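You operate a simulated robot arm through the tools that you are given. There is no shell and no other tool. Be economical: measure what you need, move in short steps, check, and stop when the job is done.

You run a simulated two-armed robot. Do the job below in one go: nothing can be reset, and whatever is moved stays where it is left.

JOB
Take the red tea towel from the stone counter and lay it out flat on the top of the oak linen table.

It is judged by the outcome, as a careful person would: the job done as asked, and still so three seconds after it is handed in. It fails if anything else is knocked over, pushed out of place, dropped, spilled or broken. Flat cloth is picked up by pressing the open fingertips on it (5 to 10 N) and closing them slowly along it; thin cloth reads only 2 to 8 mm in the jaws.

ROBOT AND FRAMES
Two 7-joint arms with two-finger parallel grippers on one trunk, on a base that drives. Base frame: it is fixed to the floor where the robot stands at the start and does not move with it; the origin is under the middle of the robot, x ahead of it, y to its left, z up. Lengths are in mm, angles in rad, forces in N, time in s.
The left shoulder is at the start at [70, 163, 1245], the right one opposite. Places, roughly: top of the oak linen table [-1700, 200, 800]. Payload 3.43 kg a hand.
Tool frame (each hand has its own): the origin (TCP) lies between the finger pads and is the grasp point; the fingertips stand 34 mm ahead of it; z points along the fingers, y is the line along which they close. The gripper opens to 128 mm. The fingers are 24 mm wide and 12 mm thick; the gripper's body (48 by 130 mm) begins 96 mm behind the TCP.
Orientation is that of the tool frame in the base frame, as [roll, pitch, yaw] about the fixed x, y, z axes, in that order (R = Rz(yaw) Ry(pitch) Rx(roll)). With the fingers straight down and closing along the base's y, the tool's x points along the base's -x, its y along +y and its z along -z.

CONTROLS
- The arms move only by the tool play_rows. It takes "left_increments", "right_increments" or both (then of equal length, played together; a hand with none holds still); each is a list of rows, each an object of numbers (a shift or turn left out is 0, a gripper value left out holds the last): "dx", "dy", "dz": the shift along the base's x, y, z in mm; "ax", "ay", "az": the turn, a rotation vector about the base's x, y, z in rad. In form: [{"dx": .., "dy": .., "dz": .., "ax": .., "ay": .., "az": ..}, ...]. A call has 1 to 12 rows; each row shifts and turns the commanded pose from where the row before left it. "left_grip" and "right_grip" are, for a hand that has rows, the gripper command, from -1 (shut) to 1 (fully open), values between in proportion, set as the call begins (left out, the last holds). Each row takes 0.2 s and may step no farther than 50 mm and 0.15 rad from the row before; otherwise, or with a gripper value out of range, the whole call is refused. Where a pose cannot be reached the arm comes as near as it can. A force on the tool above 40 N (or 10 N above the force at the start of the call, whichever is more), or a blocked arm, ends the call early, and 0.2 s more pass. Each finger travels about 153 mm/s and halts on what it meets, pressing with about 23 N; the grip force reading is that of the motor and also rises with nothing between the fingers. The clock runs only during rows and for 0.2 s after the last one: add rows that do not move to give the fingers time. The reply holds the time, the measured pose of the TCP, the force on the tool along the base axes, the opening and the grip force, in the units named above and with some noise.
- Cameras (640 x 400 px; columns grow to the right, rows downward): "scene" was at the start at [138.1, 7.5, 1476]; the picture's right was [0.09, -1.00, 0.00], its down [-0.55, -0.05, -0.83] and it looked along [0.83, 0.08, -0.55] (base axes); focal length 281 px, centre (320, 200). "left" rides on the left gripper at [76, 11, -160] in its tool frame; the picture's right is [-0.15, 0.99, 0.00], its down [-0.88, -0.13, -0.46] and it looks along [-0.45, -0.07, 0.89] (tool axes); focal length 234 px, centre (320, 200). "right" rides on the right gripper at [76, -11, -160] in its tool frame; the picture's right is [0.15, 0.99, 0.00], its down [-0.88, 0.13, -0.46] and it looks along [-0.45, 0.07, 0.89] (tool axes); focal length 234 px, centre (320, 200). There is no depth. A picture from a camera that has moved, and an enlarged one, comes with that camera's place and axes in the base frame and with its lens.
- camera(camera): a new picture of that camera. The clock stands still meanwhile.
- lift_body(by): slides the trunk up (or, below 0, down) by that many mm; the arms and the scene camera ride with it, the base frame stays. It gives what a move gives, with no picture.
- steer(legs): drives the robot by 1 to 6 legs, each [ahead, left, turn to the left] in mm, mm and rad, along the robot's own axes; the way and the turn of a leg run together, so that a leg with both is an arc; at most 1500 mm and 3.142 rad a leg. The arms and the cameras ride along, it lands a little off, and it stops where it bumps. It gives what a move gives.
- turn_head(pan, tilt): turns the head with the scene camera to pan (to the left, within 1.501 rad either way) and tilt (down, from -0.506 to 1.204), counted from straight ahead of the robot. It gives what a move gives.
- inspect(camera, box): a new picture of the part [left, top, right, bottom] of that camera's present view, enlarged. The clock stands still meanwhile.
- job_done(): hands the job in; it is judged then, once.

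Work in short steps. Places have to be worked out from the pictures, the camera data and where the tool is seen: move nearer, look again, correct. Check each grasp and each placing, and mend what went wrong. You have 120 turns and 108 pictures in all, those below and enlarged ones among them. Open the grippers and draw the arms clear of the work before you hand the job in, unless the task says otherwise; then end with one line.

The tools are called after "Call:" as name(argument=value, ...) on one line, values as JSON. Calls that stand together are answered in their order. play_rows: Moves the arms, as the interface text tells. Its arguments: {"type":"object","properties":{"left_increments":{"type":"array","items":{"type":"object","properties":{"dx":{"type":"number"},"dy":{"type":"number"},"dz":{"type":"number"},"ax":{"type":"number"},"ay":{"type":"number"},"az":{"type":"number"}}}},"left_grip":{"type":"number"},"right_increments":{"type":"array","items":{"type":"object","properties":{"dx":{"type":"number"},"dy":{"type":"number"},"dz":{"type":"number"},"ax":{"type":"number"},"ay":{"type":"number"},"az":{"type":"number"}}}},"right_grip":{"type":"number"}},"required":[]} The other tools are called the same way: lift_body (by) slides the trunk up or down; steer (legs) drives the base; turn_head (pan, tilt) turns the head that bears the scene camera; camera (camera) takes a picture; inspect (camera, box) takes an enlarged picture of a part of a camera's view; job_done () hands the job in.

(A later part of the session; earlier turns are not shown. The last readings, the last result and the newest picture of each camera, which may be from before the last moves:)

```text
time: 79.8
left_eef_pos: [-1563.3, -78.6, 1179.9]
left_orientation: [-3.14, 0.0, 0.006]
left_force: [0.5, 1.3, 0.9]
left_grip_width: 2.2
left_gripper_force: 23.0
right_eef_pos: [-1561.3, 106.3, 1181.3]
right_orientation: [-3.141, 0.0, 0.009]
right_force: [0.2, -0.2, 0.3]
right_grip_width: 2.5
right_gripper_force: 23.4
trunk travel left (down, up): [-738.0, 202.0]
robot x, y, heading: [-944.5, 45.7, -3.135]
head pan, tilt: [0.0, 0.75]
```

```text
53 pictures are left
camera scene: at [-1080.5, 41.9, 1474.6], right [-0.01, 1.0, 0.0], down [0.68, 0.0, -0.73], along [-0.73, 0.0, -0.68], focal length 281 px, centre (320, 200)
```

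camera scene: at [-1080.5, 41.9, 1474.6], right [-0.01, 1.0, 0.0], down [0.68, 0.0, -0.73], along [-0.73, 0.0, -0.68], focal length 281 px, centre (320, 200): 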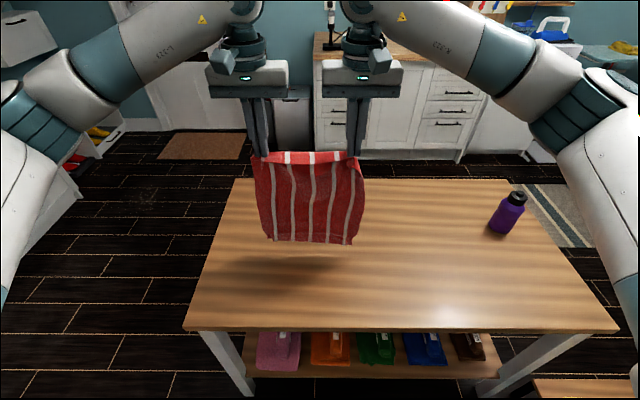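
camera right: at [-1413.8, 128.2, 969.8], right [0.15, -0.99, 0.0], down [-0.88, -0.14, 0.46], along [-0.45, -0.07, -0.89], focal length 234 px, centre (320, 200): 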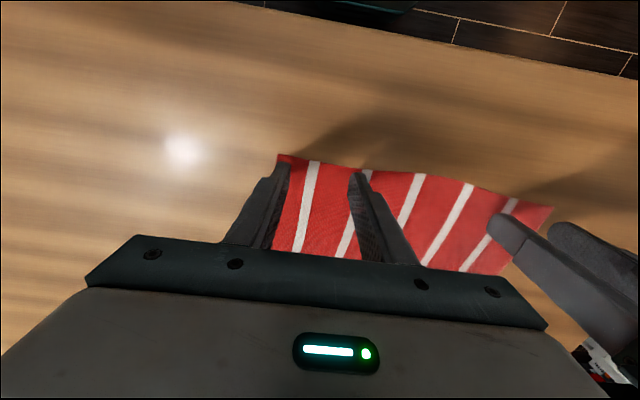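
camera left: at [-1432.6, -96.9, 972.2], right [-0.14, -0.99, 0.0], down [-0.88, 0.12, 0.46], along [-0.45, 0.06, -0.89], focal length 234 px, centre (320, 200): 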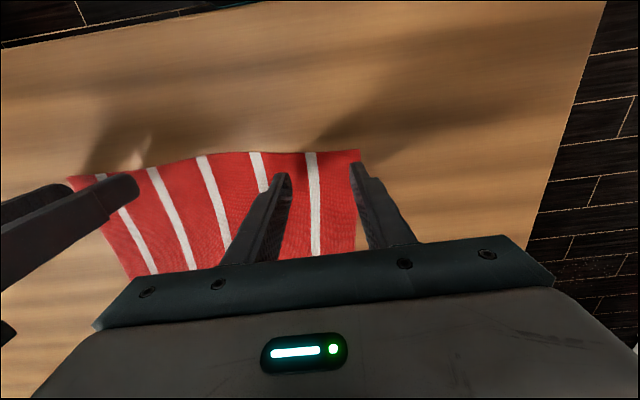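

Hanging length reads about 40 mm short, so the far fold may still be tucked behind. I look closer.

Call:
inspect(camera="scene", box=[236, 140, 380, 260])

Call:
camera(camera="right")

```text
3.33 times, centred on (308, 200) of scene
camera zoom: at [-1080.5, 41.9, 1474.6], right [-0.01, 1.0, 0.0], down [0.68, 0.0, -0.73], along [-0.73, 0.0, -0.68], focal length 937 px, centre (360, 200)
```

zoom: 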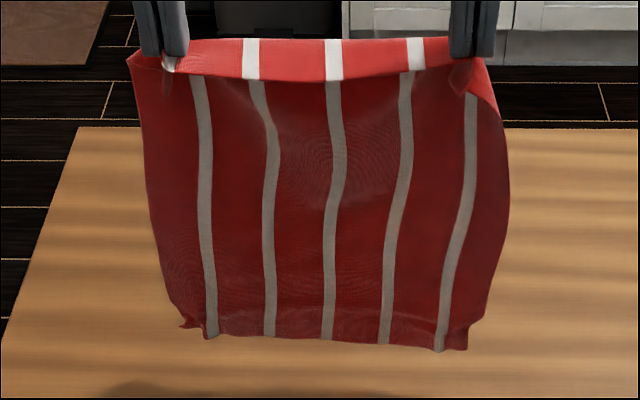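

```text
51 pictures are left
camera right: at [-1484.1, 118.9, 1342.1], right [0.15, -0.99, 0.0], down [-0.88, -0.14, 0.46], along [-0.45, -0.07, -0.89], focal length 234 px, centre (320, 200)
```

right: 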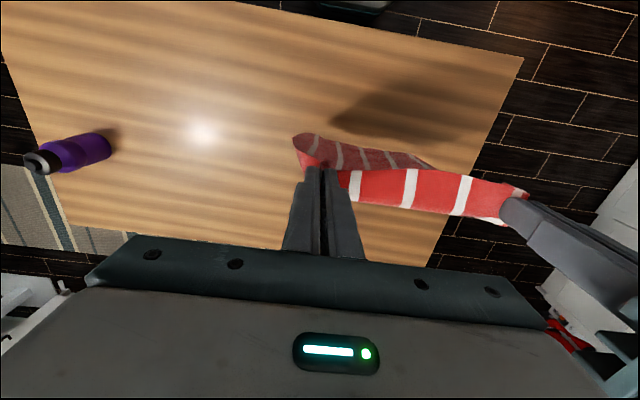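

The fold is still tucked behind the bottom. I try a brisk shake (up/down and fore/aft) to let it drop open; nothing is within reach of the towel.

Call:
play_rows(left_increments=[{"dz": 40, "dx": 0}, {"dz": -45}, {"dz": 45}, {"dz": -45}, {"dz": 45}, {"dx": -45}, {"dx": 48}, {"dx": -48}, {"dx": 45}, {}, {}, {}], right_increments=[{"dz": 40, "dx": 0}, {"dz": -45}, {"dz": 45}, {"dz": -45}, {"dz": 45}, {"dx": -45}, {"dx": 48}, {"dx": -48}, {"dx": 45}, {}, {}, {}])

Call:
inspect(camera="scene", box=[216, 110, 408, 270])

```text
time: 82.4
left_eef_pos: [-1563.3, -76.6, 1222.1]
left_orientation: [3.141, 0.002, 0.008]
left_force: [-1.0, -0.5, 0.4]
left_grip_width: 2.3
left_gripper_force: 23.1
right_eef_pos: [-1558.4, 109.3, 1221.6]
right_orientation: [-3.141, 0.002, 0.009]
right_force: [0.4, -0.1, 0.0]
right_grip_width: 2.4
right_gripper_force: 23.2
trunk travel left (down, up): [-738.0, 202.0]
robot x, y, heading: [-945.7, 44.7, -3.14]
head pan, tilt: [0.0, 0.75]
```

```text
2.50 times, centred on (312, 190) of scene
camera zoom: at [-1079.0, 41.7, 1474.8], right [-0.01, 1.0, 0.0], down [0.68, 0.0, -0.73], along [-0.73, 0.0, -0.68], focal length 703 px, centre (340, 225)
```

zoom: 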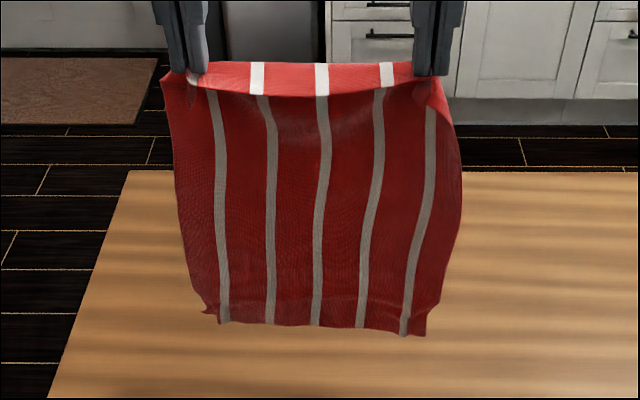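

Hanging length is now about 344 mm, so the fold has mostly dropped. I zoom on the bottom edge.

Call:
inspect(camera="scene", box=[255, 205, 367, 275])

```text
5.71 times, centred on (311, 240) of scene
camera zoom: at [-1079.0, 41.7, 1474.8], right [-0.01, 1.0, 0.0], down [0.68, 0.0, -0.73], along [-0.73, 0.0, -0.68], focal length 1607 px, centre (371, -29)
```

zoom: 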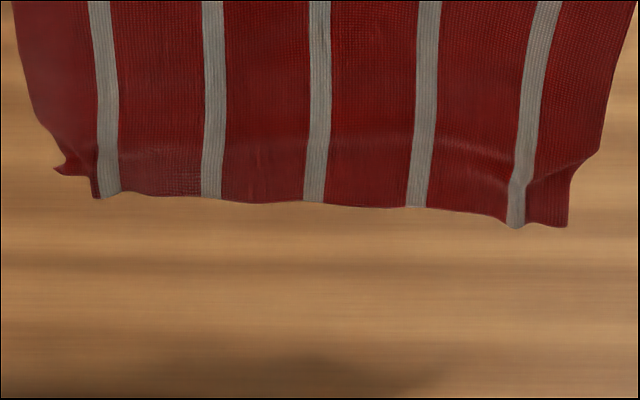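

The hem has dropped but both corners are still partly tucked. One more, stronger shake.

Call:
play_rows(left_increments=[{"dz": -50}, {"dz": 50}, {"dz": -50}, {"dz": 50}, {"dx": -49}, {"dx": 49}, {"dz": -50}, {"dz": 50}, {"dz": -50}, {"dz": 50}, {}, {}], right_increments=[{"dz": -50}, {"dz": 50}, {"dz": -50}, {"dz": 50}, {"dx": -49}, {"dx": 49}, {"dz": -50}, {"dz": 50}, {"dz": -50}, {"dz": 50}, {}, {}])

Call:
inspect(camera="scene", box=[255, 205, 367, 275])

```text
time: 85.0
left_eef_pos: [-1561.7, -77.5, 1223.0]
left_orientation: [-3.14, 0.0, 0.009]
left_force: [-0.5, 4.3, 0.6]
left_grip_width: 2.0
left_gripper_force: 23.1
right_eef_pos: [-1562.5, 111.4, 1220.8]
right_orientation: [3.14, 0.0, 0.009]
right_force: [0.9, -3.3, 0.3]
right_grip_width: 2.3
right_gripper_force: 23.1
trunk travel left (down, up): [-738.0, 202.0]
robot x, y, heading: [-944.8, 45.3, -3.13]
head pan, tilt: [0.0, 0.75]
```

```text
5.71 times, centred on (311, 240) of scene
camera zoom: at [-1082.1, 41.6, 1474.4], right [-0.01, 1.0, 0.0], down [0.68, 0.0, -0.73], along [-0.73, 0.0, -0.68], focal length 1607 px, centre (371, -29)
```

zoom: 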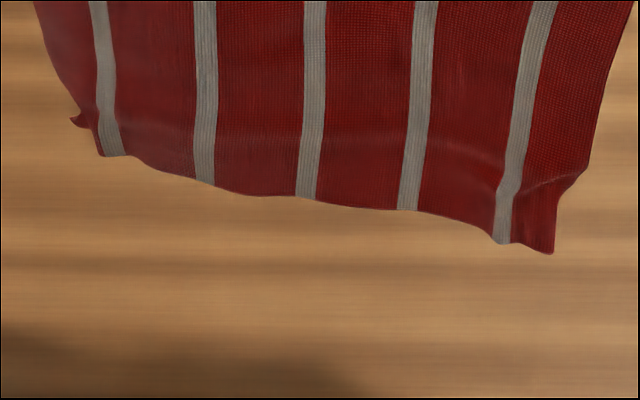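

The right corner has dropped more than the left; I let it settle and shake again on the left side mainly.

Call:
play_rows(left_increments=[{"dz": -50}, {"dz": 50}, {"dz": -50}, {"dz": 50}, {"dz": -50}, {"dz": 50}, {}, {}, {}, {}, {}, {}], right_increments=[{"dz": -30}, {"dz": 30}, {"dz": -30}, {"dz": 30}, {"dz": -30}, {"dz": 30}, {}, {}, {}, {}, {}, {}])

Call:
inspect(camera="scene", box=[231, 140, 391, 260])

```text
time: 87.6
left_eef_pos: [-1562.0, -80.7, 1222.9]
left_orientation: [-3.14, 0.002, 0.006]
left_force: [0.1, 3.8, -1.0]
left_grip_width: 2.1
left_gripper_force: 22.9
right_eef_pos: [-1560.3, 110.7, 1224.2]
right_orientation: [3.139, -0.001, 0.01]
right_force: [0.0, -3.2, -0.9]
right_grip_width: 2.5
right_gripper_force: 23.2
trunk travel left (down, up): [-738.0, 202.0]
robot x, y, heading: [-945.3, 43.2, -3.139]
head pan, tilt: [0.0, 0.75]
```

```text
3.33 times, centred on (311, 200) of scene
camera zoom: at [-1080.0, 41.9, 1474.7], right [-0.01, 1.0, 0.0], down [0.68, 0.0, -0.73], along [-0.73, 0.0, -0.68], focal length 937 px, centre (350, 200)
```

zoom: 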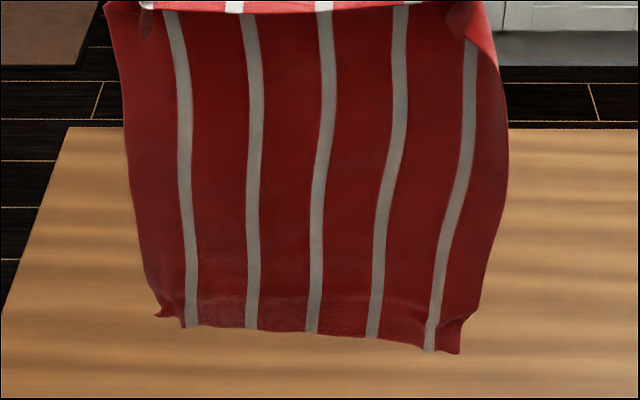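

Remaining tucks are small corner pleats that I can smooth on the table. I now carry the towel forward to x≈-1750 and down until the bottom edge just clears the table.

Call:
play_rows(left_increments=[{"dx": -19, "dz": -9}, {"dx": -19, "dz": -9}, {"dx": -19, "dz": -9}, {"dx": -19, "dz": -9}, {"dx": -19, "dz": -9}, {"dx": -19, "dz": -9}, {"dx": -19, "dz": -9}, {"dx": -19, "dz": -9}, {"dx": -19, "dz": -9}, {"dx": -15, "dz": -9}, {}, {}], right_increments=[{"dx": -19, "dz": -9}, {"dx": -19, "dz": -9}, {"dx": -19, "dz": -9}, {"dx": -19, "dz": -9}, {"dx": -19, "dz": -9}, {"dx": -19, "dz": -9}, {"dx": -19, "dz": -9}, {"dx": -19, "dz": -9}, {"dx": -19, "dz": -9}, {"dx": -15, "dz": -9}, {}, {}])

Call:
camera(camera="scene")

```text
time: 90.2
left_eef_pos: [-1749.8, -78.3, 1131.2]
left_orientation: [-3.139, 0.0, 0.007]
left_force: [0.4, 0.8, -0.6]
left_grip_width: 2.4
left_gripper_force: 23.2
right_eef_pos: [-1748.2, 107.3, 1133.2]
right_orientation: [3.141, 0.0, 0.009]
right_force: [0.1, -0.2, 0.3]
right_grip_width: 2.2
right_gripper_force: 23.3
trunk travel left (down, up): [-738.0, 202.0]
robot x, y, heading: [-946.0, 42.7, -3.139]
head pan, tilt: [0.0, 0.75]
```

```text
46 pictures are left
camera scene: at [-1080.5, 41.9, 1474.6], right [-0.01, 1.0, 0.0], down [0.68, 0.0, -0.73], along [-0.73, 0.0, -0.68], focal length 281 px, centre (320, 200)
```

scene: 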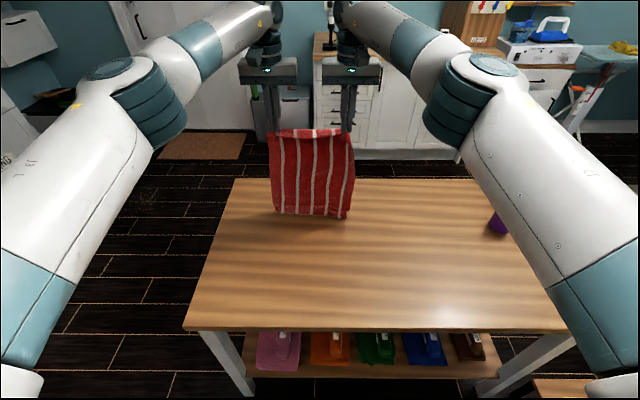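

The bottom edge hangs at the table's back half. I lower and draw the hands toward me on a diagonal.

Call:
play_rows(left_increments=[{"dx": 3, "dz": -12}, {"dx": 6, "dz": -12}, {"dx": 10, "dz": -12}, {"dx": 13, "dz": -12}, {"dx": 14, "dz": -13}, {"dx": 14, "dz": -13}, {"dx": 14, "dz": -13}, {"dx": 14, "dz": -13}, {"dx": 14, "dz": -13}, {}], right_increments=[{"dx": 3, "dz": -12}, {"dx": 6, "dz": -12}, {"dx": 10, "dz": -12}, {"dx": 13, "dz": -12}, {"dx": 14, "dz": -13}, {"dx": 14, "dz": -13}, {"dx": 14, "dz": -13}, {"dx": 14, "dz": -13}, {"dx": 14, "dz": -13}, {}])

Call:
camera(camera="scene")

Call:
camera(camera="left")

```text
time: 92.4
left_eef_pos: [-1647.2, -78.2, 1017.0]
left_orientation: [3.141, 0.0, 0.007]
left_force: [-0.5, 1.1, 0.0]
left_grip_width: 2.1
left_gripper_force: 23.2
right_eef_pos: [-1644.0, 108.6, 1017.5]
right_orientation: [3.141, -0.002, 0.007]
right_force: [0.4, -0.5, 1.3]
right_grip_width: 2.3
right_gripper_force: 23.5
trunk travel left (down, up): [-738.0, 202.0]
robot x, y, heading: [-946.8, 45.8, -3.133]
head pan, tilt: [0.0, 0.75]
```

```text
45 pictures are left
camera scene: at [-1080.5, 41.9, 1474.6], right [-0.01, 1.0, 0.0], down [0.68, 0.0, -0.73], along [-0.73, 0.0, -0.68], focal length 281 px, centre (320, 200)
```

scene: 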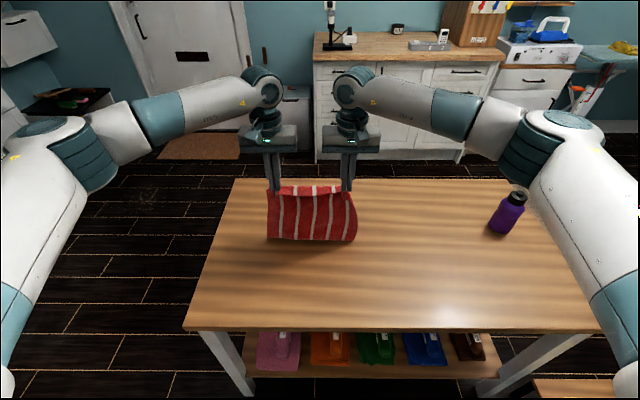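

```text
44 pictures are left
camera left: at [-1571.3, -89.4, 1175.9], right [-0.14, -0.99, 0.0], down [-0.88, 0.12, 0.46], along [-0.45, 0.06, -0.89], focal length 234 px, centre (320, 200)
```

left: 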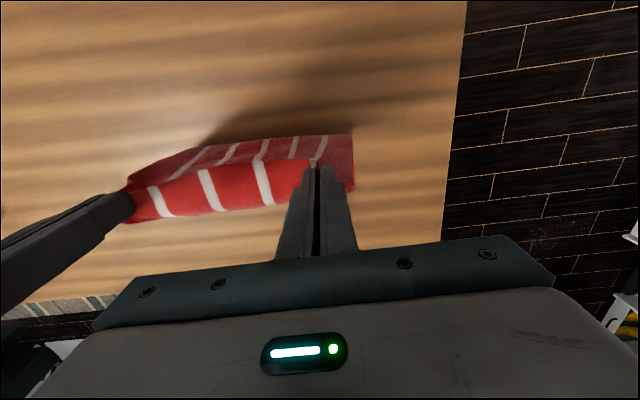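

Lower part is lying behind the hands as intended. Continuing, slightly more toward me than down.

Call:
play_rows(left_increments=[{"dx": 16, "dz": -13}, {"dx": 16, "dz": -13}, {"dx": 16, "dz": -13}, {"dx": 16, "dz": -13}, {"dx": 16, "dz": -13}, {"dx": 16, "dz": -13}, {"dx": 16, "dz": -13}, {}], right_increments=[{"dx": 16, "dz": -13}, {"dx": 16, "dz": -13}, {"dx": 16, "dz": -13}, {"dx": 16, "dz": -13}, {"dx": 16, "dz": -13}, {"dx": 16, "dz": -13}, {"dx": 16, "dz": -13}, {}])

Call:
camera(camera="scene")

```text
time: 94.2
left_eef_pos: [-1533.9, -77.7, 927.4]
left_orientation: [-3.139, 0.001, 0.009]
left_force: [0.3, 1.4, 0.7]
left_grip_width: 2.0
left_gripper_force: 23.4
right_eef_pos: [-1533.6, 109.2, 926.1]
right_orientation: [3.14, 0.0, 0.009]
right_force: [-0.5, -0.5, -0.1]
right_grip_width: 2.5
right_gripper_force: 22.6
trunk travel left (down, up): [-738.0, 202.0]
robot x, y, heading: [-947.4, 41.2, -3.131]
head pan, tilt: [0.0, 0.75]
```

```text
43 pictures are left
camera scene: at [-1080.6, 41.8, 1474.6], right [-0.01, 1.0, 0.0], down [0.68, 0.0, -0.73], along [-0.73, 0.0, -0.68], focal length 281 px, centre (320, 200)
```

scene: 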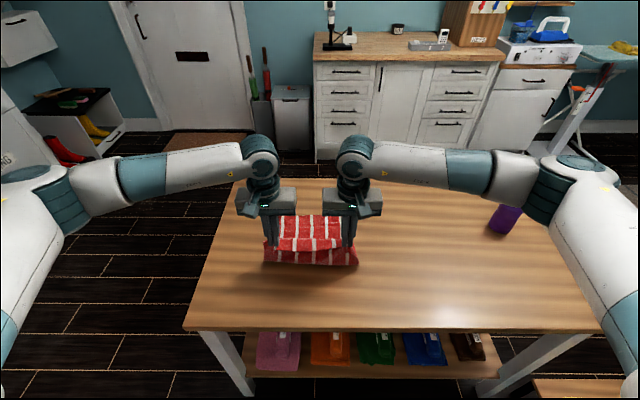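

Continuing the pull toward me and down.

Call:
play_rows(left_increments=[{"dx": 15, "dz": -13}, {"dx": 15, "dz": -13}, {"dx": 15, "dz": -13}, {"dx": 15, "dz": -13}, {"dx": 15, "dz": -13}, {"dx": 15, "dz": -13}, {"dx": 10, "dz": -12}, {}], right_increments=[{"dx": 15, "dz": -13}, {"dx": 15, "dz": -13}, {"dx": 15, "dz": -13}, {"dx": 15, "dz": -13}, {"dx": 15, "dz": -13}, {"dx": 15, "dz": -13}, {"dx": 10, "dz": -12}, {}])

Call:
camera(camera="scene")

Call:
camera(camera="left")

```text
time: 96.0
left_eef_pos: [-1434.8, -78.7, 835.6]
left_orientation: [-3.138, -0.001, 0.007]
left_force: [0.0, 0.6, -0.7]
left_grip_width: 2.3
left_gripper_force: 22.9
right_eef_pos: [-1433.0, 108.8, 835.2]
right_orientation: [-3.141, -0.002, 0.007]
right_force: [0.6, 0.1, 0.8]
right_grip_width: 2.3
right_gripper_force: 22.7
trunk travel left (down, up): [-738.0, 202.0]
robot x, y, heading: [-945.0, 46.0, -3.137]
head pan, tilt: [0.0, 0.75]
```

```text
42 pictures are left
camera scene: at [-1080.4, 41.8, 1474.6], right [-0.01, 1.0, 0.0], down [0.68, 0.0, -0.73], along [-0.73, 0.0, -0.68], focal length 281 px, centre (320, 200)
```

scene: 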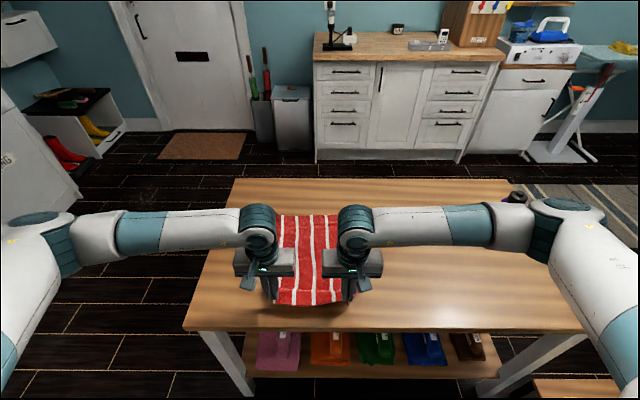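

```text
41 pictures are left
camera left: at [-1360.3, -89.4, 995.3], right [-0.14, -0.99, 0.0], down [-0.88, 0.12, 0.46], along [-0.45, 0.07, -0.89], focal length 234 px, centre (320, 200)
```

left: 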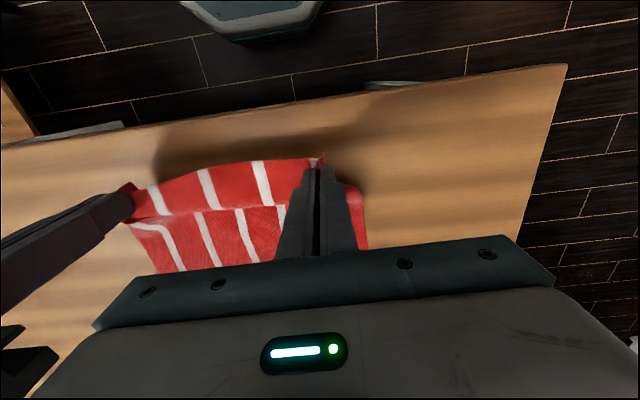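

Far edge is at x≈-1767, so the hands should end near -1410. I finish pulling and lower to just above contact.

Call:
play_rows(left_increments=[{"dx": 8, "dz": -10}, {"dx": 8, "dz": -10}, {"dx": 8, "dz": -8}, {"dx": 4, "dz": -5}, {}], right_increments=[{"dx": 8, "dz": -10}, {"dx": 8, "dz": -10}, {"dx": 8, "dz": -8}, {"dx": 4, "dz": -5}, {}])

Call:
play_rows(left_increments=[{"dz": -2}, {"dz": -2}, {"dz": -1.5}, {}], right_increments=[{"dz": -2}, {"dz": -2}, {"dz": -1.5}, {}])

Call:
inspect(camera="scene", box=[206, 190, 430, 330])

Call:
camera(camera="left")

```text
time: 97.2
left_eef_pos: [-1407.4, -79.7, 803.4]
left_orientation: [-3.14, -0.001, 0.009]
left_force: [-0.3, 0.5, -0.2]
left_grip_width: 2.2
left_gripper_force: 23.3
right_eef_pos: [-1404.7, 108.8, 803.1]
right_orientation: [3.141, 0.001, 0.008]
right_force: [0.1, -1.3, -0.2]
right_grip_width: 2.6
right_gripper_force: 22.9
trunk travel left (down, up): [-738.0, 202.0]
robot x, y, heading: [-944.3, 44.3, -3.132]
head pan, tilt: [0.0, 0.75]
```

```text
time: 98.2
left_eef_pos: [-1407.5, -79.8, 796.3]
left_orientation: [-3.14, -0.001, 0.007]
left_force: [0.8, 0.7, -0.2]
left_grip_width: 2.3
left_gripper_force: 22.8
right_eef_pos: [-1404.2, 107.9, 799.2]
right_orientation: [-3.141, -0.001, 0.007]
right_force: [0.1, -0.5, 0.9]
right_grip_width: 2.3
right_gripper_force: 23.1
trunk travel left (down, up): [-738.0, 202.0]
robot x, y, heading: [-947.9, 40.0, -3.137]
head pan, tilt: [0.0, 0.75]
```

```text
2.86 times, centred on (318, 260) of scene
camera zoom: at [-1080.2, 41.8, 1474.6], right [-0.01, 1.0, 0.0], down [0.68, 0.0, -0.73], along [-0.73, 0.0, -0.68], focal length 803 px, centre (326, 29)
```

zoom: 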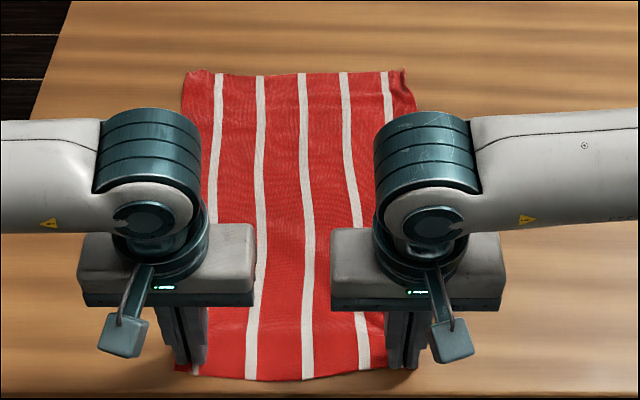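

```text
39 pictures are left
camera left: at [-1332.7, -89.9, 957.1], right [-0.14, -0.99, 0.0], down [-0.88, 0.12, 0.46], along [-0.45, 0.06, -0.89], focal length 234 px, centre (320, 200)
```

left: 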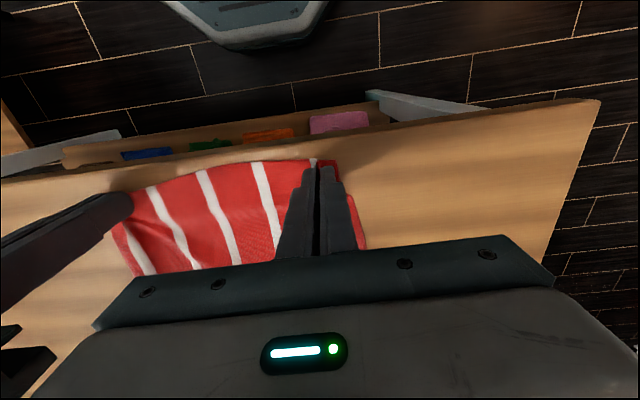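

The far hem now lies open; only small corner curls remain. I press down to light contact, then open slowly to spread the pinches.

Call:
play_rows(left_increments=[{"dz": -1}, {"dz": -1}, {}, {}], right_increments=[{"dz": -1}, {"dz": -1}, {}, {}])

Call:
play_rows(left_increments=[{"dz": -0.8}, {}, {}], right_increments=[{"dz": -0.8}, {}, {}])

```text
time: 99.2
left_eef_pos: [-1408.3, -78.1, 796.2]
left_orientation: [3.141, 0.001, 0.008]
left_force: [-1.3, -0.7, 6.9]
left_grip_width: 2.3
left_gripper_force: 22.7
right_eef_pos: [-1404.7, 109.5, 797.7]
right_orientation: [3.141, 0.0, 0.008]
right_force: [0.8, -0.4, 0.0]
right_grip_width: 2.3
right_gripper_force: 23.2
trunk travel left (down, up): [-738.0, 202.0]
robot x, y, heading: [-949.2, 44.8, -3.13]
head pan, tilt: [0.0, 0.75]
```

```text
time: 100.0
left_eef_pos: [-1407.9, -79.6, 796.6]
left_orientation: [-3.141, 0.004, 0.006]
left_force: [-2.1, -1.2, 15.8]
left_grip_width: 2.3
left_gripper_force: 23.0
right_eef_pos: [-1403.4, 109.0, 796.1]
right_orientation: [3.14, 0.003, 0.005]
right_force: [-1.0, 0.1, 2.0]
right_grip_width: 2.3
right_gripper_force: 22.9
trunk travel left (down, up): [-738.0, 202.0]
robot x, y, heading: [-946.1, 42.3, -3.132]
head pan, tilt: [0.0, 0.75]
```

Balance the pressures, then open in steps while moving each hand outward by half the opening, so only the outer fingers spread the cloth.

Call:
play_rows(left_increments=[{"dz": 0.7}, {}, {}], right_increments=[{"dz": -0.7}, {}, {}], left_grip=-0.92, right_grip=-0.92)

Call:
play_rows(left_increments=[{"dy": -2}, {"dy": -2}], right_increments=[{"dy": 2}, {"dy": 2}], left_grip=-0.8, right_grip=-0.8)

Call:
play_rows(left_increments=[{"dy": -2.5}, {"dy": -2.5}], right_increments=[{"dy": 2.5}, {"dy": 2.5}], left_grip=-0.65, right_grip=-0.65)

Call:
camera(camera="left")

Call:
camera(camera="right")

```text
time: 100.8
left_eef_pos: [-1407.2, -78.5, 796.3]
left_orientation: [-3.139, 0.002, 0.008]
left_force: [-2.0, 1.1, 6.9]
left_grip_width: 4.8
left_gripper_force: 0.0
right_eef_pos: [-1403.5, 108.6, 795.3]
right_orientation: [3.139, 0.001, 0.006]
right_force: [-0.2, 1.3, 12.4]
right_grip_width: 5.8
right_gripper_force: 0.7
trunk travel left (down, up): [-738.0, 202.0]
robot x, y, heading: [-948.2, 45.9, -3.135]
head pan, tilt: [0.0, 0.75]
```

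```text
time: 101.4
left_eef_pos: [-1405.3, -81.4, 795.8]
left_orientation: [-3.139, 0.003, 0.006]
left_force: [-1.1, 2.7, 7.3]
left_grip_width: 11.6
left_gripper_force: 0.1
right_eef_pos: [-1403.7, 112.2, 795.7]
right_orientation: [3.14, 0.001, 0.009]
right_force: [-0.9, -2.9, 11.9]
right_grip_width: 11.3
right_gripper_force: 0.2
trunk travel left (down, up): [-738.0, 202.0]
robot x, y, heading: [-945.2, 43.5, -3.134]
head pan, tilt: [0.0, 0.75]
```

```text
time: 102.0
left_eef_pos: [-1405.5, -88.0, 796.4]
left_orientation: [-3.141, 0.001, 0.007]
left_force: [0.3, 2.1, 7.7]
left_grip_width: 21.6
left_gripper_force: 0.0
right_eef_pos: [-1403.4, 118.3, 795.9]
right_orientation: [-3.141, 0.002, 0.007]
right_force: [-0.2, -1.8, 8.2]
right_grip_width: 21.6
right_gripper_force: 0.1
trunk travel left (down, up): [-738.0, 202.0]
robot x, y, heading: [-945.1, 45.1, -3.136]
head pan, tilt: [0.0, 0.75]
```

```text
38 pictures are left
camera left: at [-1331.4, -98.6, 955.4], right [-0.14, -0.99, 0.0], down [-0.88, 0.12, 0.46], along [-0.45, 0.07, -0.89], focal length 234 px, centre (320, 200)
```

left: 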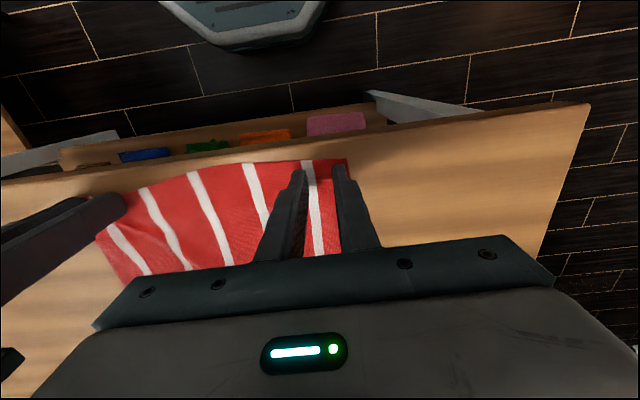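

```text
37 pictures are left
camera right: at [-1326.7, 129.3, 956.2], right [0.15, -0.99, 0.0], down [-0.88, -0.14, 0.46], along [-0.45, -0.07, -0.89], focal length 234 px, centre (320, 200)
```

right: 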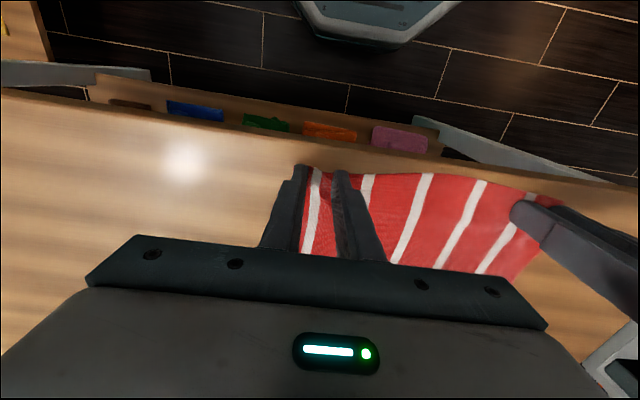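

Spreading nicely. One or two more steps, then lift off.

Call:
play_rows(left_increments=[{"dy": -3}, {"dy": -3}], right_increments=[{"dy": 3}, {"dy": 3}], left_grip=-0.48, right_grip=-0.48)

Call:
play_rows(left_increments=[{"dz": 8}, {"dz": 15}, {"dz": 25}, {"dz": 30}, {"dz": 30}, {"dz": 30, "dy": -20}, {"dy": -40}, {"dy": -40}, {}], right_increments=[{"dz": 8}, {"dz": 15}, {"dz": 25}, {"dz": 30}, {"dz": 30}, {"dz": 30, "dy": 20}, {"dy": 40}, {"dy": 40}, {}])

Call:
inspect(camera="scene", box=[206, 190, 430, 330])

Call:
camera(camera="scene")

```text
time: 102.6
left_eef_pos: [-1405.8, -92.4, 797.2]
left_orientation: [-3.14, 0.002, 0.006]
left_force: [-0.5, 3.2, 4.3]
left_grip_width: 31.2
left_gripper_force: 0.2
right_eef_pos: [-1404.8, 123.9, 796.9]
right_orientation: [3.14, 0.003, 0.007]
right_force: [0.2, -4.8, 6.1]
right_grip_width: 30.9
right_gripper_force: 0.1
trunk travel left (down, up): [-738.0, 202.0]
robot x, y, heading: [-946.3, 43.4, -3.132]
head pan, tilt: [0.0, 0.75]
```

```text
time: 104.6
left_eef_pos: [-1407.5, -193.9, 933.9]
left_orientation: [-3.139, -0.001, 0.008]
left_force: [-0.7, -0.4, -0.5]
left_grip_width: 33.5
left_gripper_force: 0.1
right_eef_pos: [-1406.5, 223.2, 934.1]
right_orientation: [-3.141, 0.0, 0.01]
right_force: [-0.1, -0.4, 0.1]
right_grip_width: 33.4
right_gripper_force: 0.1
trunk travel left (down, up): [-738.0, 202.0]
robot x, y, heading: [-943.4, 42.0, -3.138]
head pan, tilt: [0.0, 0.75]
```

```text
2.86 times, centred on (318, 260) of scene
camera zoom: at [-1081.4, 41.7, 1474.5], right [-0.01, 1.0, 0.0], down [0.68, 0.0, -0.73], along [-0.73, 0.0, -0.68], focal length 803 px, centre (326, 29)
```

zoom: 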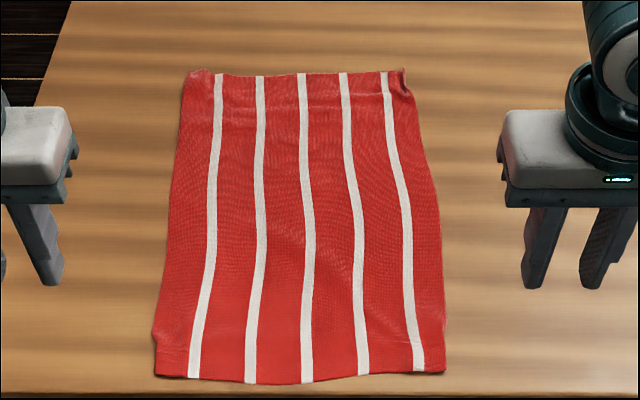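

```text
35 pictures are left
camera scene: at [-1081.4, 41.7, 1474.5], right [-0.01, 1.0, 0.0], down [0.68, 0.0, -0.73], along [-0.73, 0.0, -0.68], focal length 281 px, centre (320, 200)
```

scene: 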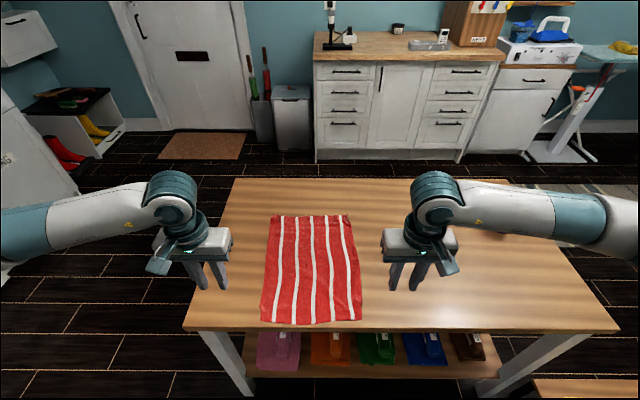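

The towel now lies flat and fully on the table, with only small puckers at the far corners. I zoom in there.

Call:
inspect(camera="scene", box=[260, 205, 364, 270])

Call:
inspect(camera="scene", box=[255, 265, 367, 335])

```text
6.15 times, centred on (312, 238) of scene
camera zoom: at [-1081.4, 41.7, 1474.5], right [-0.01, 1.0, 0.0], down [0.68, 0.0, -0.73], along [-0.73, 0.0, -0.68], focal length 1730 px, centre (369, -31)
```

zoom: 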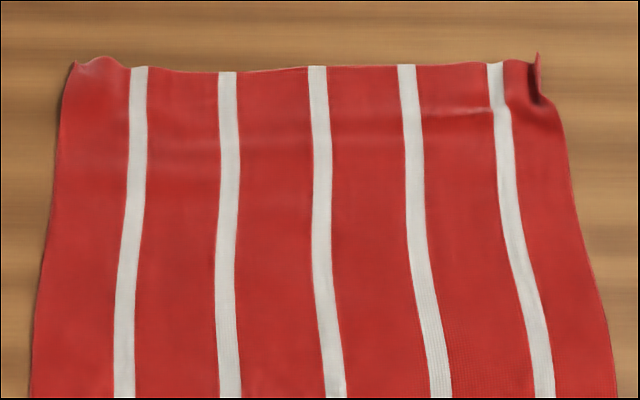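

```text
5.71 times, centred on (311, 300) of scene
camera zoom: at [-1081.4, 41.7, 1474.5], right [-0.01, 1.0, 0.0], down [0.68, 0.0, -0.73], along [-0.73, 0.0, -0.68], focal length 1607 px, centre (371, -371)
```

zoom: 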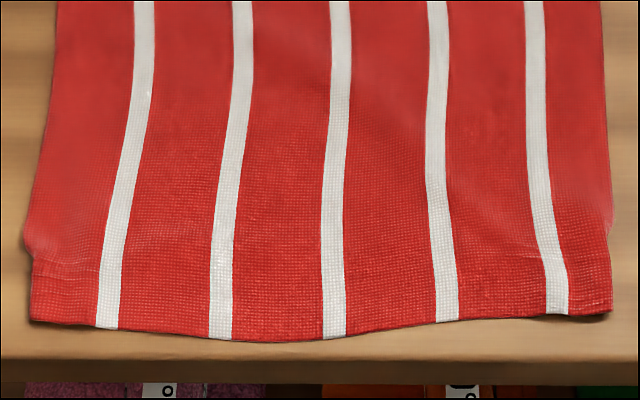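

Near end is flat; the far-right corner has a standing pleat and the far-left a slight one. I'll extend both closed hands over those corners, lower the trunk, and smooth them outward with a light press.

Call:
play_rows(left_increments=[{"dx": -36.5, "dy": 11.7, "dz": 7.3}, {"dx": -36.5, "dy": 11.7, "dz": 7.3}, {"dx": -36.5, "dy": 11.7, "dz": 7.3}, {"dx": -36.5, "dy": 11.7, "dz": 7.3}, {"dx": -36.5, "dy": 11.7, "dz": 7.3}, {"dx": -36.5, "dy": 11.7, "dz": 7.3}, {"dx": -36.5, "dy": 11.7, "dz": 7.3}, {"dx": -36.5, "dy": 11.7, "dz": 7.3}, {"dx": -36.5, "dy": 11.7, "dz": 7.3}, {}], right_increments=[{"dx": -36.5, "dy": -11.7, "dz": 7.3}, {"dx": -36.5, "dy": -11.7, "dz": 7.3}, {"dx": -36.5, "dy": -11.7, "dz": 7.3}, {"dx": -36.5, "dy": -11.7, "dz": 7.3}, {"dx": -36.5, "dy": -11.7, "dz": 7.3}, {"dx": -36.5, "dy": -11.7, "dz": 7.3}, {"dx": -36.5, "dy": -11.7, "dz": 7.3}, {"dx": -36.5, "dy": -11.7, "dz": 7.3}, {"dx": -36.5, "dy": -11.7, "dz": 7.3}, {}], left_grip=-1, right_grip=-1)

Call:
camera(camera="scene")

Call:
camera(camera="right")

Call:
camera(camera="left")

```text
time: 106.8
left_eef_pos: [-1737.0, -86.8, 1000.0]
left_orientation: [-3.14, 0.001, 0.005]
left_force: [0.8, -0.3, -0.9]
left_grip_width: 0.3
left_gripper_force: 22.8
right_eef_pos: [-1734.9, 117.9, 999.3]
right_orientation: [-3.141, 0.002, 0.007]
right_force: [0.6, 0.3, -0.5]
right_grip_width: 0.2
right_gripper_force: 23.2
trunk travel left (down, up): [-738.0, 202.0]
robot x, y, heading: [-948.8, 44.0, -3.134]
head pan, tilt: [0.0, 0.75]
```

```text
32 pictures are left
camera scene: at [-1079.6, 41.7, 1474.7], right [-0.01, 1.0, 0.0], down [0.68, 0.0, -0.73], along [-0.73, 0.0, -0.68], focal length 281 px, centre (320, 200)
```

scene: 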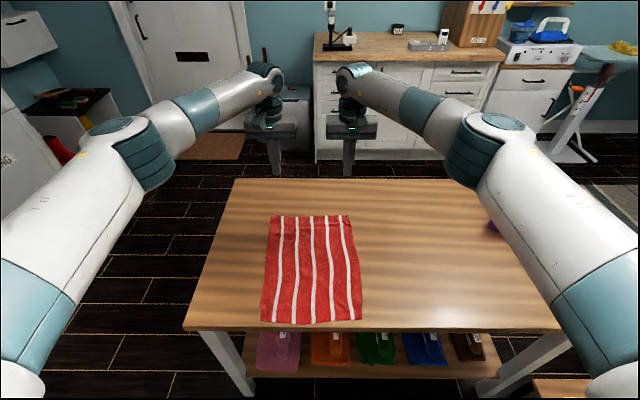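

```text
31 pictures are left
camera right: at [-1656.9, 129.6, 1159.5], right [0.16, -0.99, 0.0], down [-0.88, -0.14, 0.46], along [-0.45, -0.07, -0.89], focal length 234 px, centre (320, 200)
```

right: 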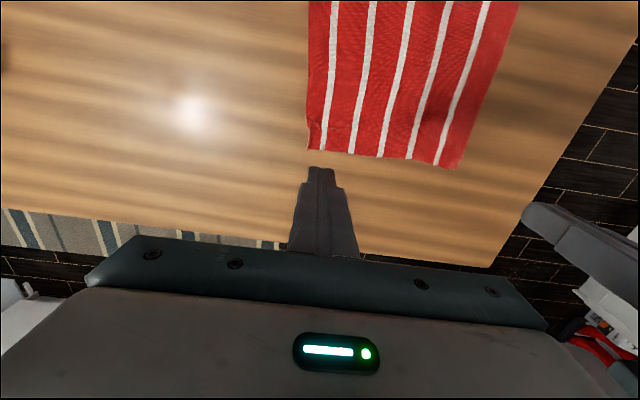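

```text
30 pictures are left
camera left: at [-1661.0, -98.4, 1159.3], right [-0.14, -0.99, 0.0], down [-0.88, 0.12, 0.46], along [-0.45, 0.07, -0.89], focal length 234 px, centre (320, 200)
```

left: 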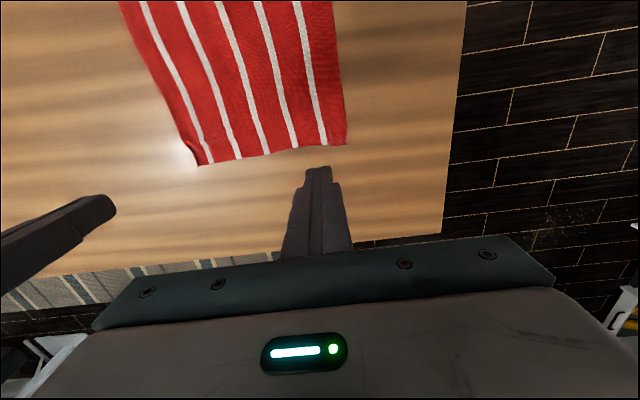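

Far corners are at about (-1765,131) and (-1760,-126). I lower the trunk and set the fingertips just inside them.

Call:
lift_body(by=-180)

Call:
play_rows(left_increments=[{"dx": -9, "dy": -2, "dz": -4}, {"dz": -5}, {"dz": -4}, {"dz": -3}, {"dz": -2}, {}], right_increments=[{"dx": -11, "dy": -10, "dz": -4}, {"dz": -5}, {"dz": -4}, {"dz": -3}, {"dz": -2}, {}])

Call:
inspect(camera="scene", box=[230, 110, 390, 210])

```text
time: 108.8
left_eef_pos: [-1737.3, -87.0, 820.3]
left_orientation: [-3.14, 0.0, 0.005]
left_force: [0.2, 0.4, 0.3]
left_grip_width: 0.0
left_gripper_force: 23.1
right_eef_pos: [-1734.4, 119.3, 818.0]
right_orientation: [3.14, -0.001, 0.006]
right_force: [0.2, -0.1, 0.9]
right_grip_width: 0.0
right_gripper_force: 22.8
trunk travel left (down, up): [-558.0, 382.0]
robot x, y, heading: [-946.9, 43.5, -3.134]
head pan, tilt: [0.0, 0.75]
```

```text
time: 110.2
left_eef_pos: [-1745.8, -90.6, 801.5]
left_orientation: [-3.14, -0.001, 0.007]
left_force: [1.1, 0.5, -0.8]
left_grip_width: 0.0
left_gripper_force: 23.1
right_eef_pos: [-1744.6, 107.2, 801.1]
right_orientation: [3.141, 0.001, 0.006]
right_force: [-0.3, -0.3, -0.2]
right_grip_width: 0.0
right_gripper_force: 23.2
trunk travel left (down, up): [-558.0, 382.0]
robot x, y, heading: [-943.6, 41.2, -3.137]
head pan, tilt: [0.0, 0.75]
```

```text
4.00 times, centred on (310, 160) of scene
camera zoom: at [-1080.3, 41.8, 1294.6], right [-0.01, 1.0, 0.0], down [0.68, 0.0, -0.73], along [-0.73, 0.0, -0.68], focal length 1125 px, centre (360, 360)
```

zoom: 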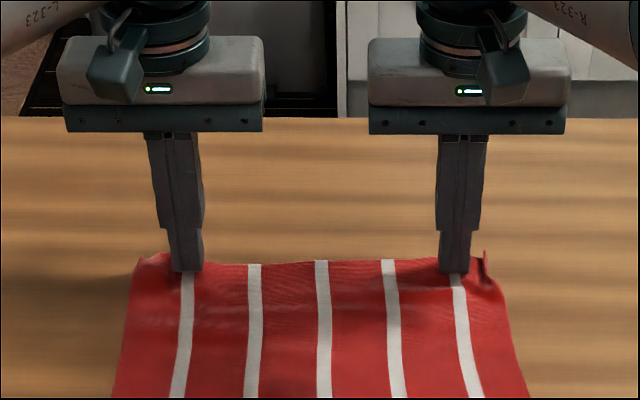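

The right pleat is a curl standing at the very edge (y≈135). I go down to barely touching and sweep both fingers outward to push the curls flat.

Call:
play_rows(left_increments=[{"dz": -2}, {"dz": -1.5}, {}], right_increments=[{"dz": -2}, {"dz": -1.5}, {}])

Call:
play_rows(left_increments=[{"dy": -6}, {"dy": -6}, {"dy": -6}, {"dy": -6}, {"dy": -6}, {}], right_increments=[{"dy": 6}, {"dy": 6}, {"dy": 6}, {"dy": 6}, {"dy": 6}, {"dy": 4}])

Call:
inspect(camera="scene", box=[230, 110, 390, 210])

```text
time: 111.0
left_eef_pos: [-1745.3, -90.1, 796.6]
left_orientation: [-3.14, -0.001, 0.008]
left_force: [-0.1, 0.5, 0.1]
left_grip_width: 0.3
left_gripper_force: 23.2
right_eef_pos: [-1745.8, 108.5, 797.7]
right_orientation: [3.141, 0.0, 0.007]
right_force: [0.1, -0.5, 0.2]
right_grip_width: 0.0
right_gripper_force: 23.1
trunk travel left (down, up): [-558.0, 382.0]
robot x, y, heading: [-948.8, 40.5, -3.138]
head pan, tilt: [0.0, 0.75]
```

```text
time: 112.4
left_eef_pos: [-1745.5, -120.0, 797.4]
left_orientation: [-3.141, 0.001, 0.008]
left_force: [1.0, 1.3, -0.9]
left_grip_width: 0.0
left_gripper_force: 23.3
right_eef_pos: [-1745.6, 141.9, 796.6]
right_orientation: [3.14, 0.0, 0.007]
right_force: [0.5, 0.4, 0.6]
right_grip_width: 0.0
right_gripper_force: 23.0
trunk travel left (down, up): [-558.0, 382.0]
robot x, y, heading: [-947.3, 43.6, -3.134]
head pan, tilt: [0.0, 0.75]
```

```text
4.00 times, centred on (310, 160) of scene
camera zoom: at [-1080.4, 42.0, 1294.6], right [-0.01, 1.0, 0.0], down [0.68, 0.0, -0.73], along [-0.73, 0.0, -0.68], focal length 1125 px, centre (360, 360)
```

zoom: 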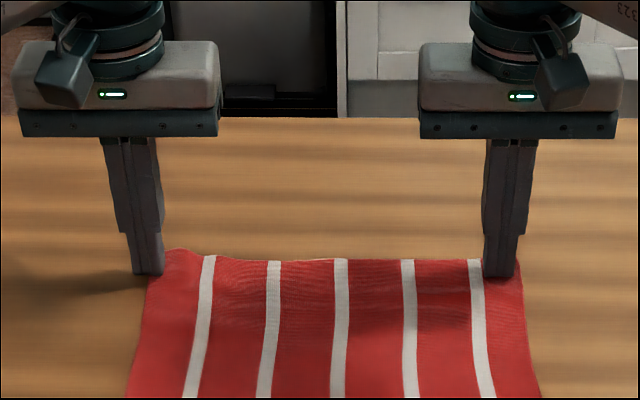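

The right corner has spread out. I lift both hands straight up and look.

Call:
play_rows(left_increments=[{"dz": 10}, {"dz": 25}, {"dz": 30}, {}], right_increments=[{"dz": 10}, {"dz": 25}, {"dz": 30}, {}])

Call:
inspect(camera="scene", box=[230, 130, 390, 230])

Call:
inspect(camera="right", box=[240, 60, 480, 210])

Call:
inspect(camera="left", box=[160, 60, 400, 210])

```text
time: 113.4
left_eef_pos: [-1746.5, -120.5, 861.9]
left_orientation: [-3.139, 0.0, 0.007]
left_force: [-0.1, -0.7, 1.1]
left_grip_width: 0.0
left_gripper_force: 23.0
right_eef_pos: [-1746.8, 142.9, 860.7]
right_orientation: [3.141, 0.0, 0.007]
right_force: [-0.2, 0.2, -0.1]
right_grip_width: 0.0
right_gripper_force: 23.2
trunk travel left (down, up): [-558.0, 382.0]
robot x, y, heading: [-945.3, 41.6, -3.138]
head pan, tilt: [0.0, 0.75]
```

```text
4.00 times, centred on (310, 180) of scene
camera zoom: at [-1081.2, 41.8, 1294.5], right [-0.01, 1.0, 0.0], down [0.68, 0.0, -0.73], along [-0.73, 0.0, -0.68], focal length 1125 px, centre (360, 280)
```

zoom: 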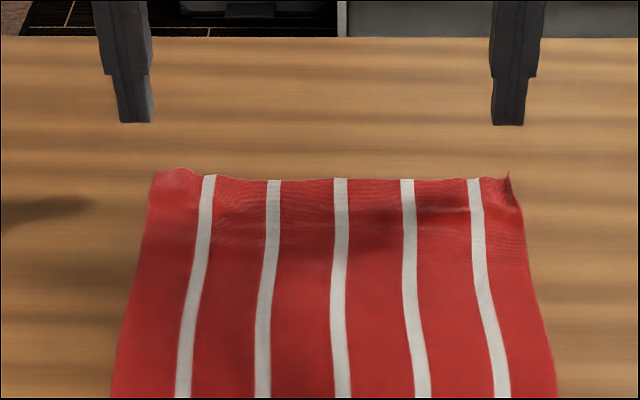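

```text
2.67 times, centred on (360, 135) of right
camera zoom: at [-1669.2, 154.8, 1021.3], right [0.15, -0.99, 0.0], down [-0.88, -0.14, 0.46], along [-0.45, -0.07, -0.89], focal length 624 px, centre (213, 373)
```

zoom: 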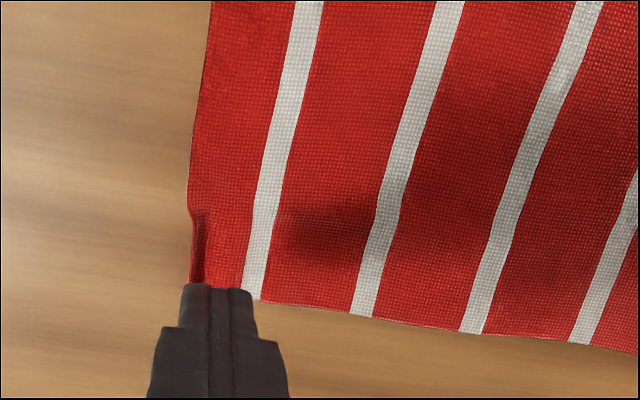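

```text
2.67 times, centred on (280, 135) of left
camera zoom: at [-1671.9, -131.5, 1021.1], right [-0.14, -0.99, 0.0], down [-0.88, 0.12, 0.46], along [-0.45, 0.06, -0.89], focal length 624 px, centre (427, 373)
```

zoom: 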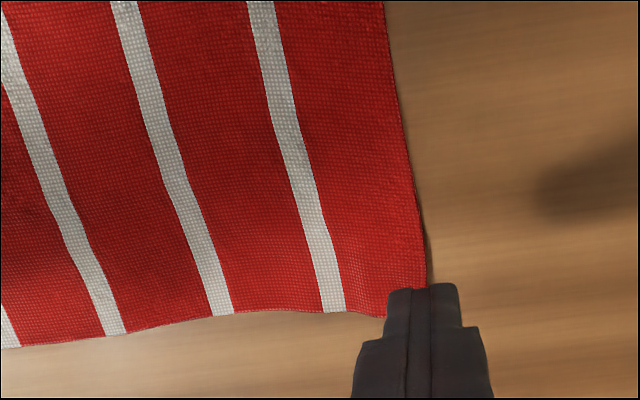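

The left corner is flat; the right keeps a ~10 mm curl at y≈150. I repeat the sweep there with a touch more pressure and farther out.

Call:
play_rows(right_increments=[{"dy": -14, "dz": -25}, {"dx": 2, "dz": -25}, {"dz": -12}, {"dz": -3}, {"dz": -1}, {}])

Call:
play_rows(right_increments=[{"dz": -0.8}, {"dy": 5}, {"dy": 5}, {"dy": 5}, {"dy": 5}, {"dy": 5}, {"dy": 5}, {"dy": 5}, {"dy": 5}, {}])

Call:
play_rows(right_increments=[{"dz": 10}, {"dz": 25}, {"dz": 30}, {}, {}])

Call:
inspect(camera="right", box=[240, 60, 480, 210])

Call:
inspect(camera="scene", box=[230, 130, 390, 230])

```text
time: 114.8
left_eef_pos: [-1747.7, -120.3, 863.0]
left_orientation: [-3.14, 0.0, 0.007]
left_force: [-0.3, 0.2, -0.1]
left_grip_width: 0.0
left_gripper_force: 22.9
right_eef_pos: [-1743.8, 128.4, 795.5]
right_orientation: [3.138, 0.001, 0.006]
right_force: [-0.8, 0.6, 2.7]
right_grip_width: 0.0
right_gripper_force: 22.9
trunk travel left (down, up): [-558.0, 382.0]
robot x, y, heading: [-945.0, 43.0, -3.137]
head pan, tilt: [0.0, 0.75]
```

```text
time: 117.0
left_eef_pos: [-1746.3, -120.3, 862.2]
left_orientation: [-3.14, 0.002, 0.007]
left_force: [-0.3, 0.0, 0.5]
left_grip_width: 0.0
left_gripper_force: 23.2
right_eef_pos: [-1743.5, 168.3, 795.6]
right_orientation: [-3.141, 0.002, 0.008]
right_force: [0.0, 0.2, 3.3]
right_grip_width: 0.1
right_gripper_force: 22.6
trunk travel left (down, up): [-558.0, 382.0]
robot x, y, heading: [-945.0, 43.0, -3.135]
head pan, tilt: [0.0, 0.75]
```

```text
time: 118.2
left_eef_pos: [-1745.8, -120.0, 862.9]
left_orientation: [-3.139, 0.001, 0.006]
left_force: [0.1, 0.0, 0.4]
left_grip_width: 0.2
left_gripper_force: 23.2
right_eef_pos: [-1744.3, 170.4, 861.3]
right_orientation: [3.141, 0.001, 0.006]
right_force: [-1.1, -0.2, 0.0]
right_grip_width: 0.0
right_gripper_force: 23.1
trunk travel left (down, up): [-558.0, 382.0]
robot x, y, heading: [-942.7, 43.1, -3.135]
head pan, tilt: [0.0, 0.75]
```

```text
2.67 times, centred on (360, 135) of right
camera zoom: at [-1666.1, 181.4, 1021.7], right [0.15, -0.99, 0.0], down [-0.88, -0.14, 0.46], along [-0.45, -0.07, -0.89], focal length 624 px, centre (213, 373)
```

zoom: 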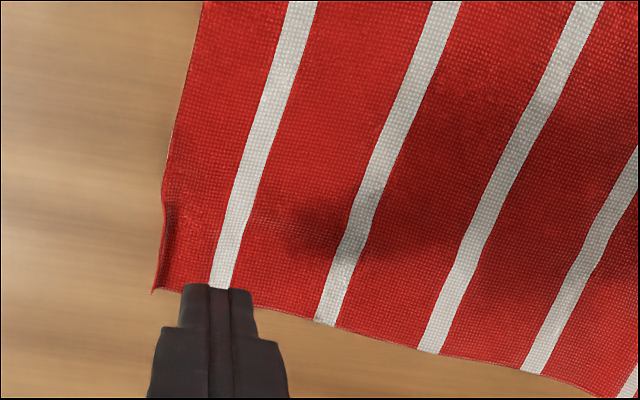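

```text
4.00 times, centred on (310, 180) of scene
camera zoom: at [-1080.1, 41.7, 1294.7], right [-0.01, 1.0, 0.0], down [0.68, 0.0, -0.73], along [-0.73, 0.0, -0.68], focal length 1125 px, centre (360, 280)
```

zoom: 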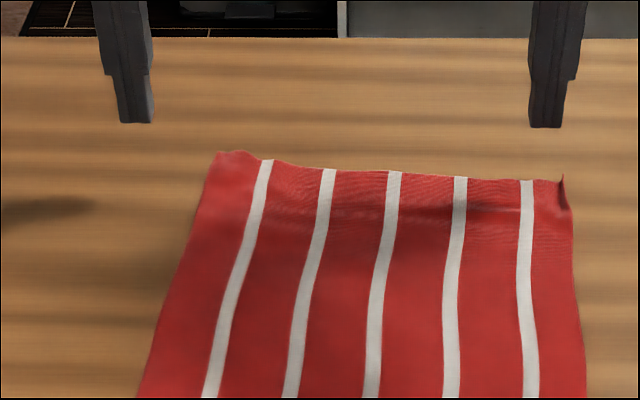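

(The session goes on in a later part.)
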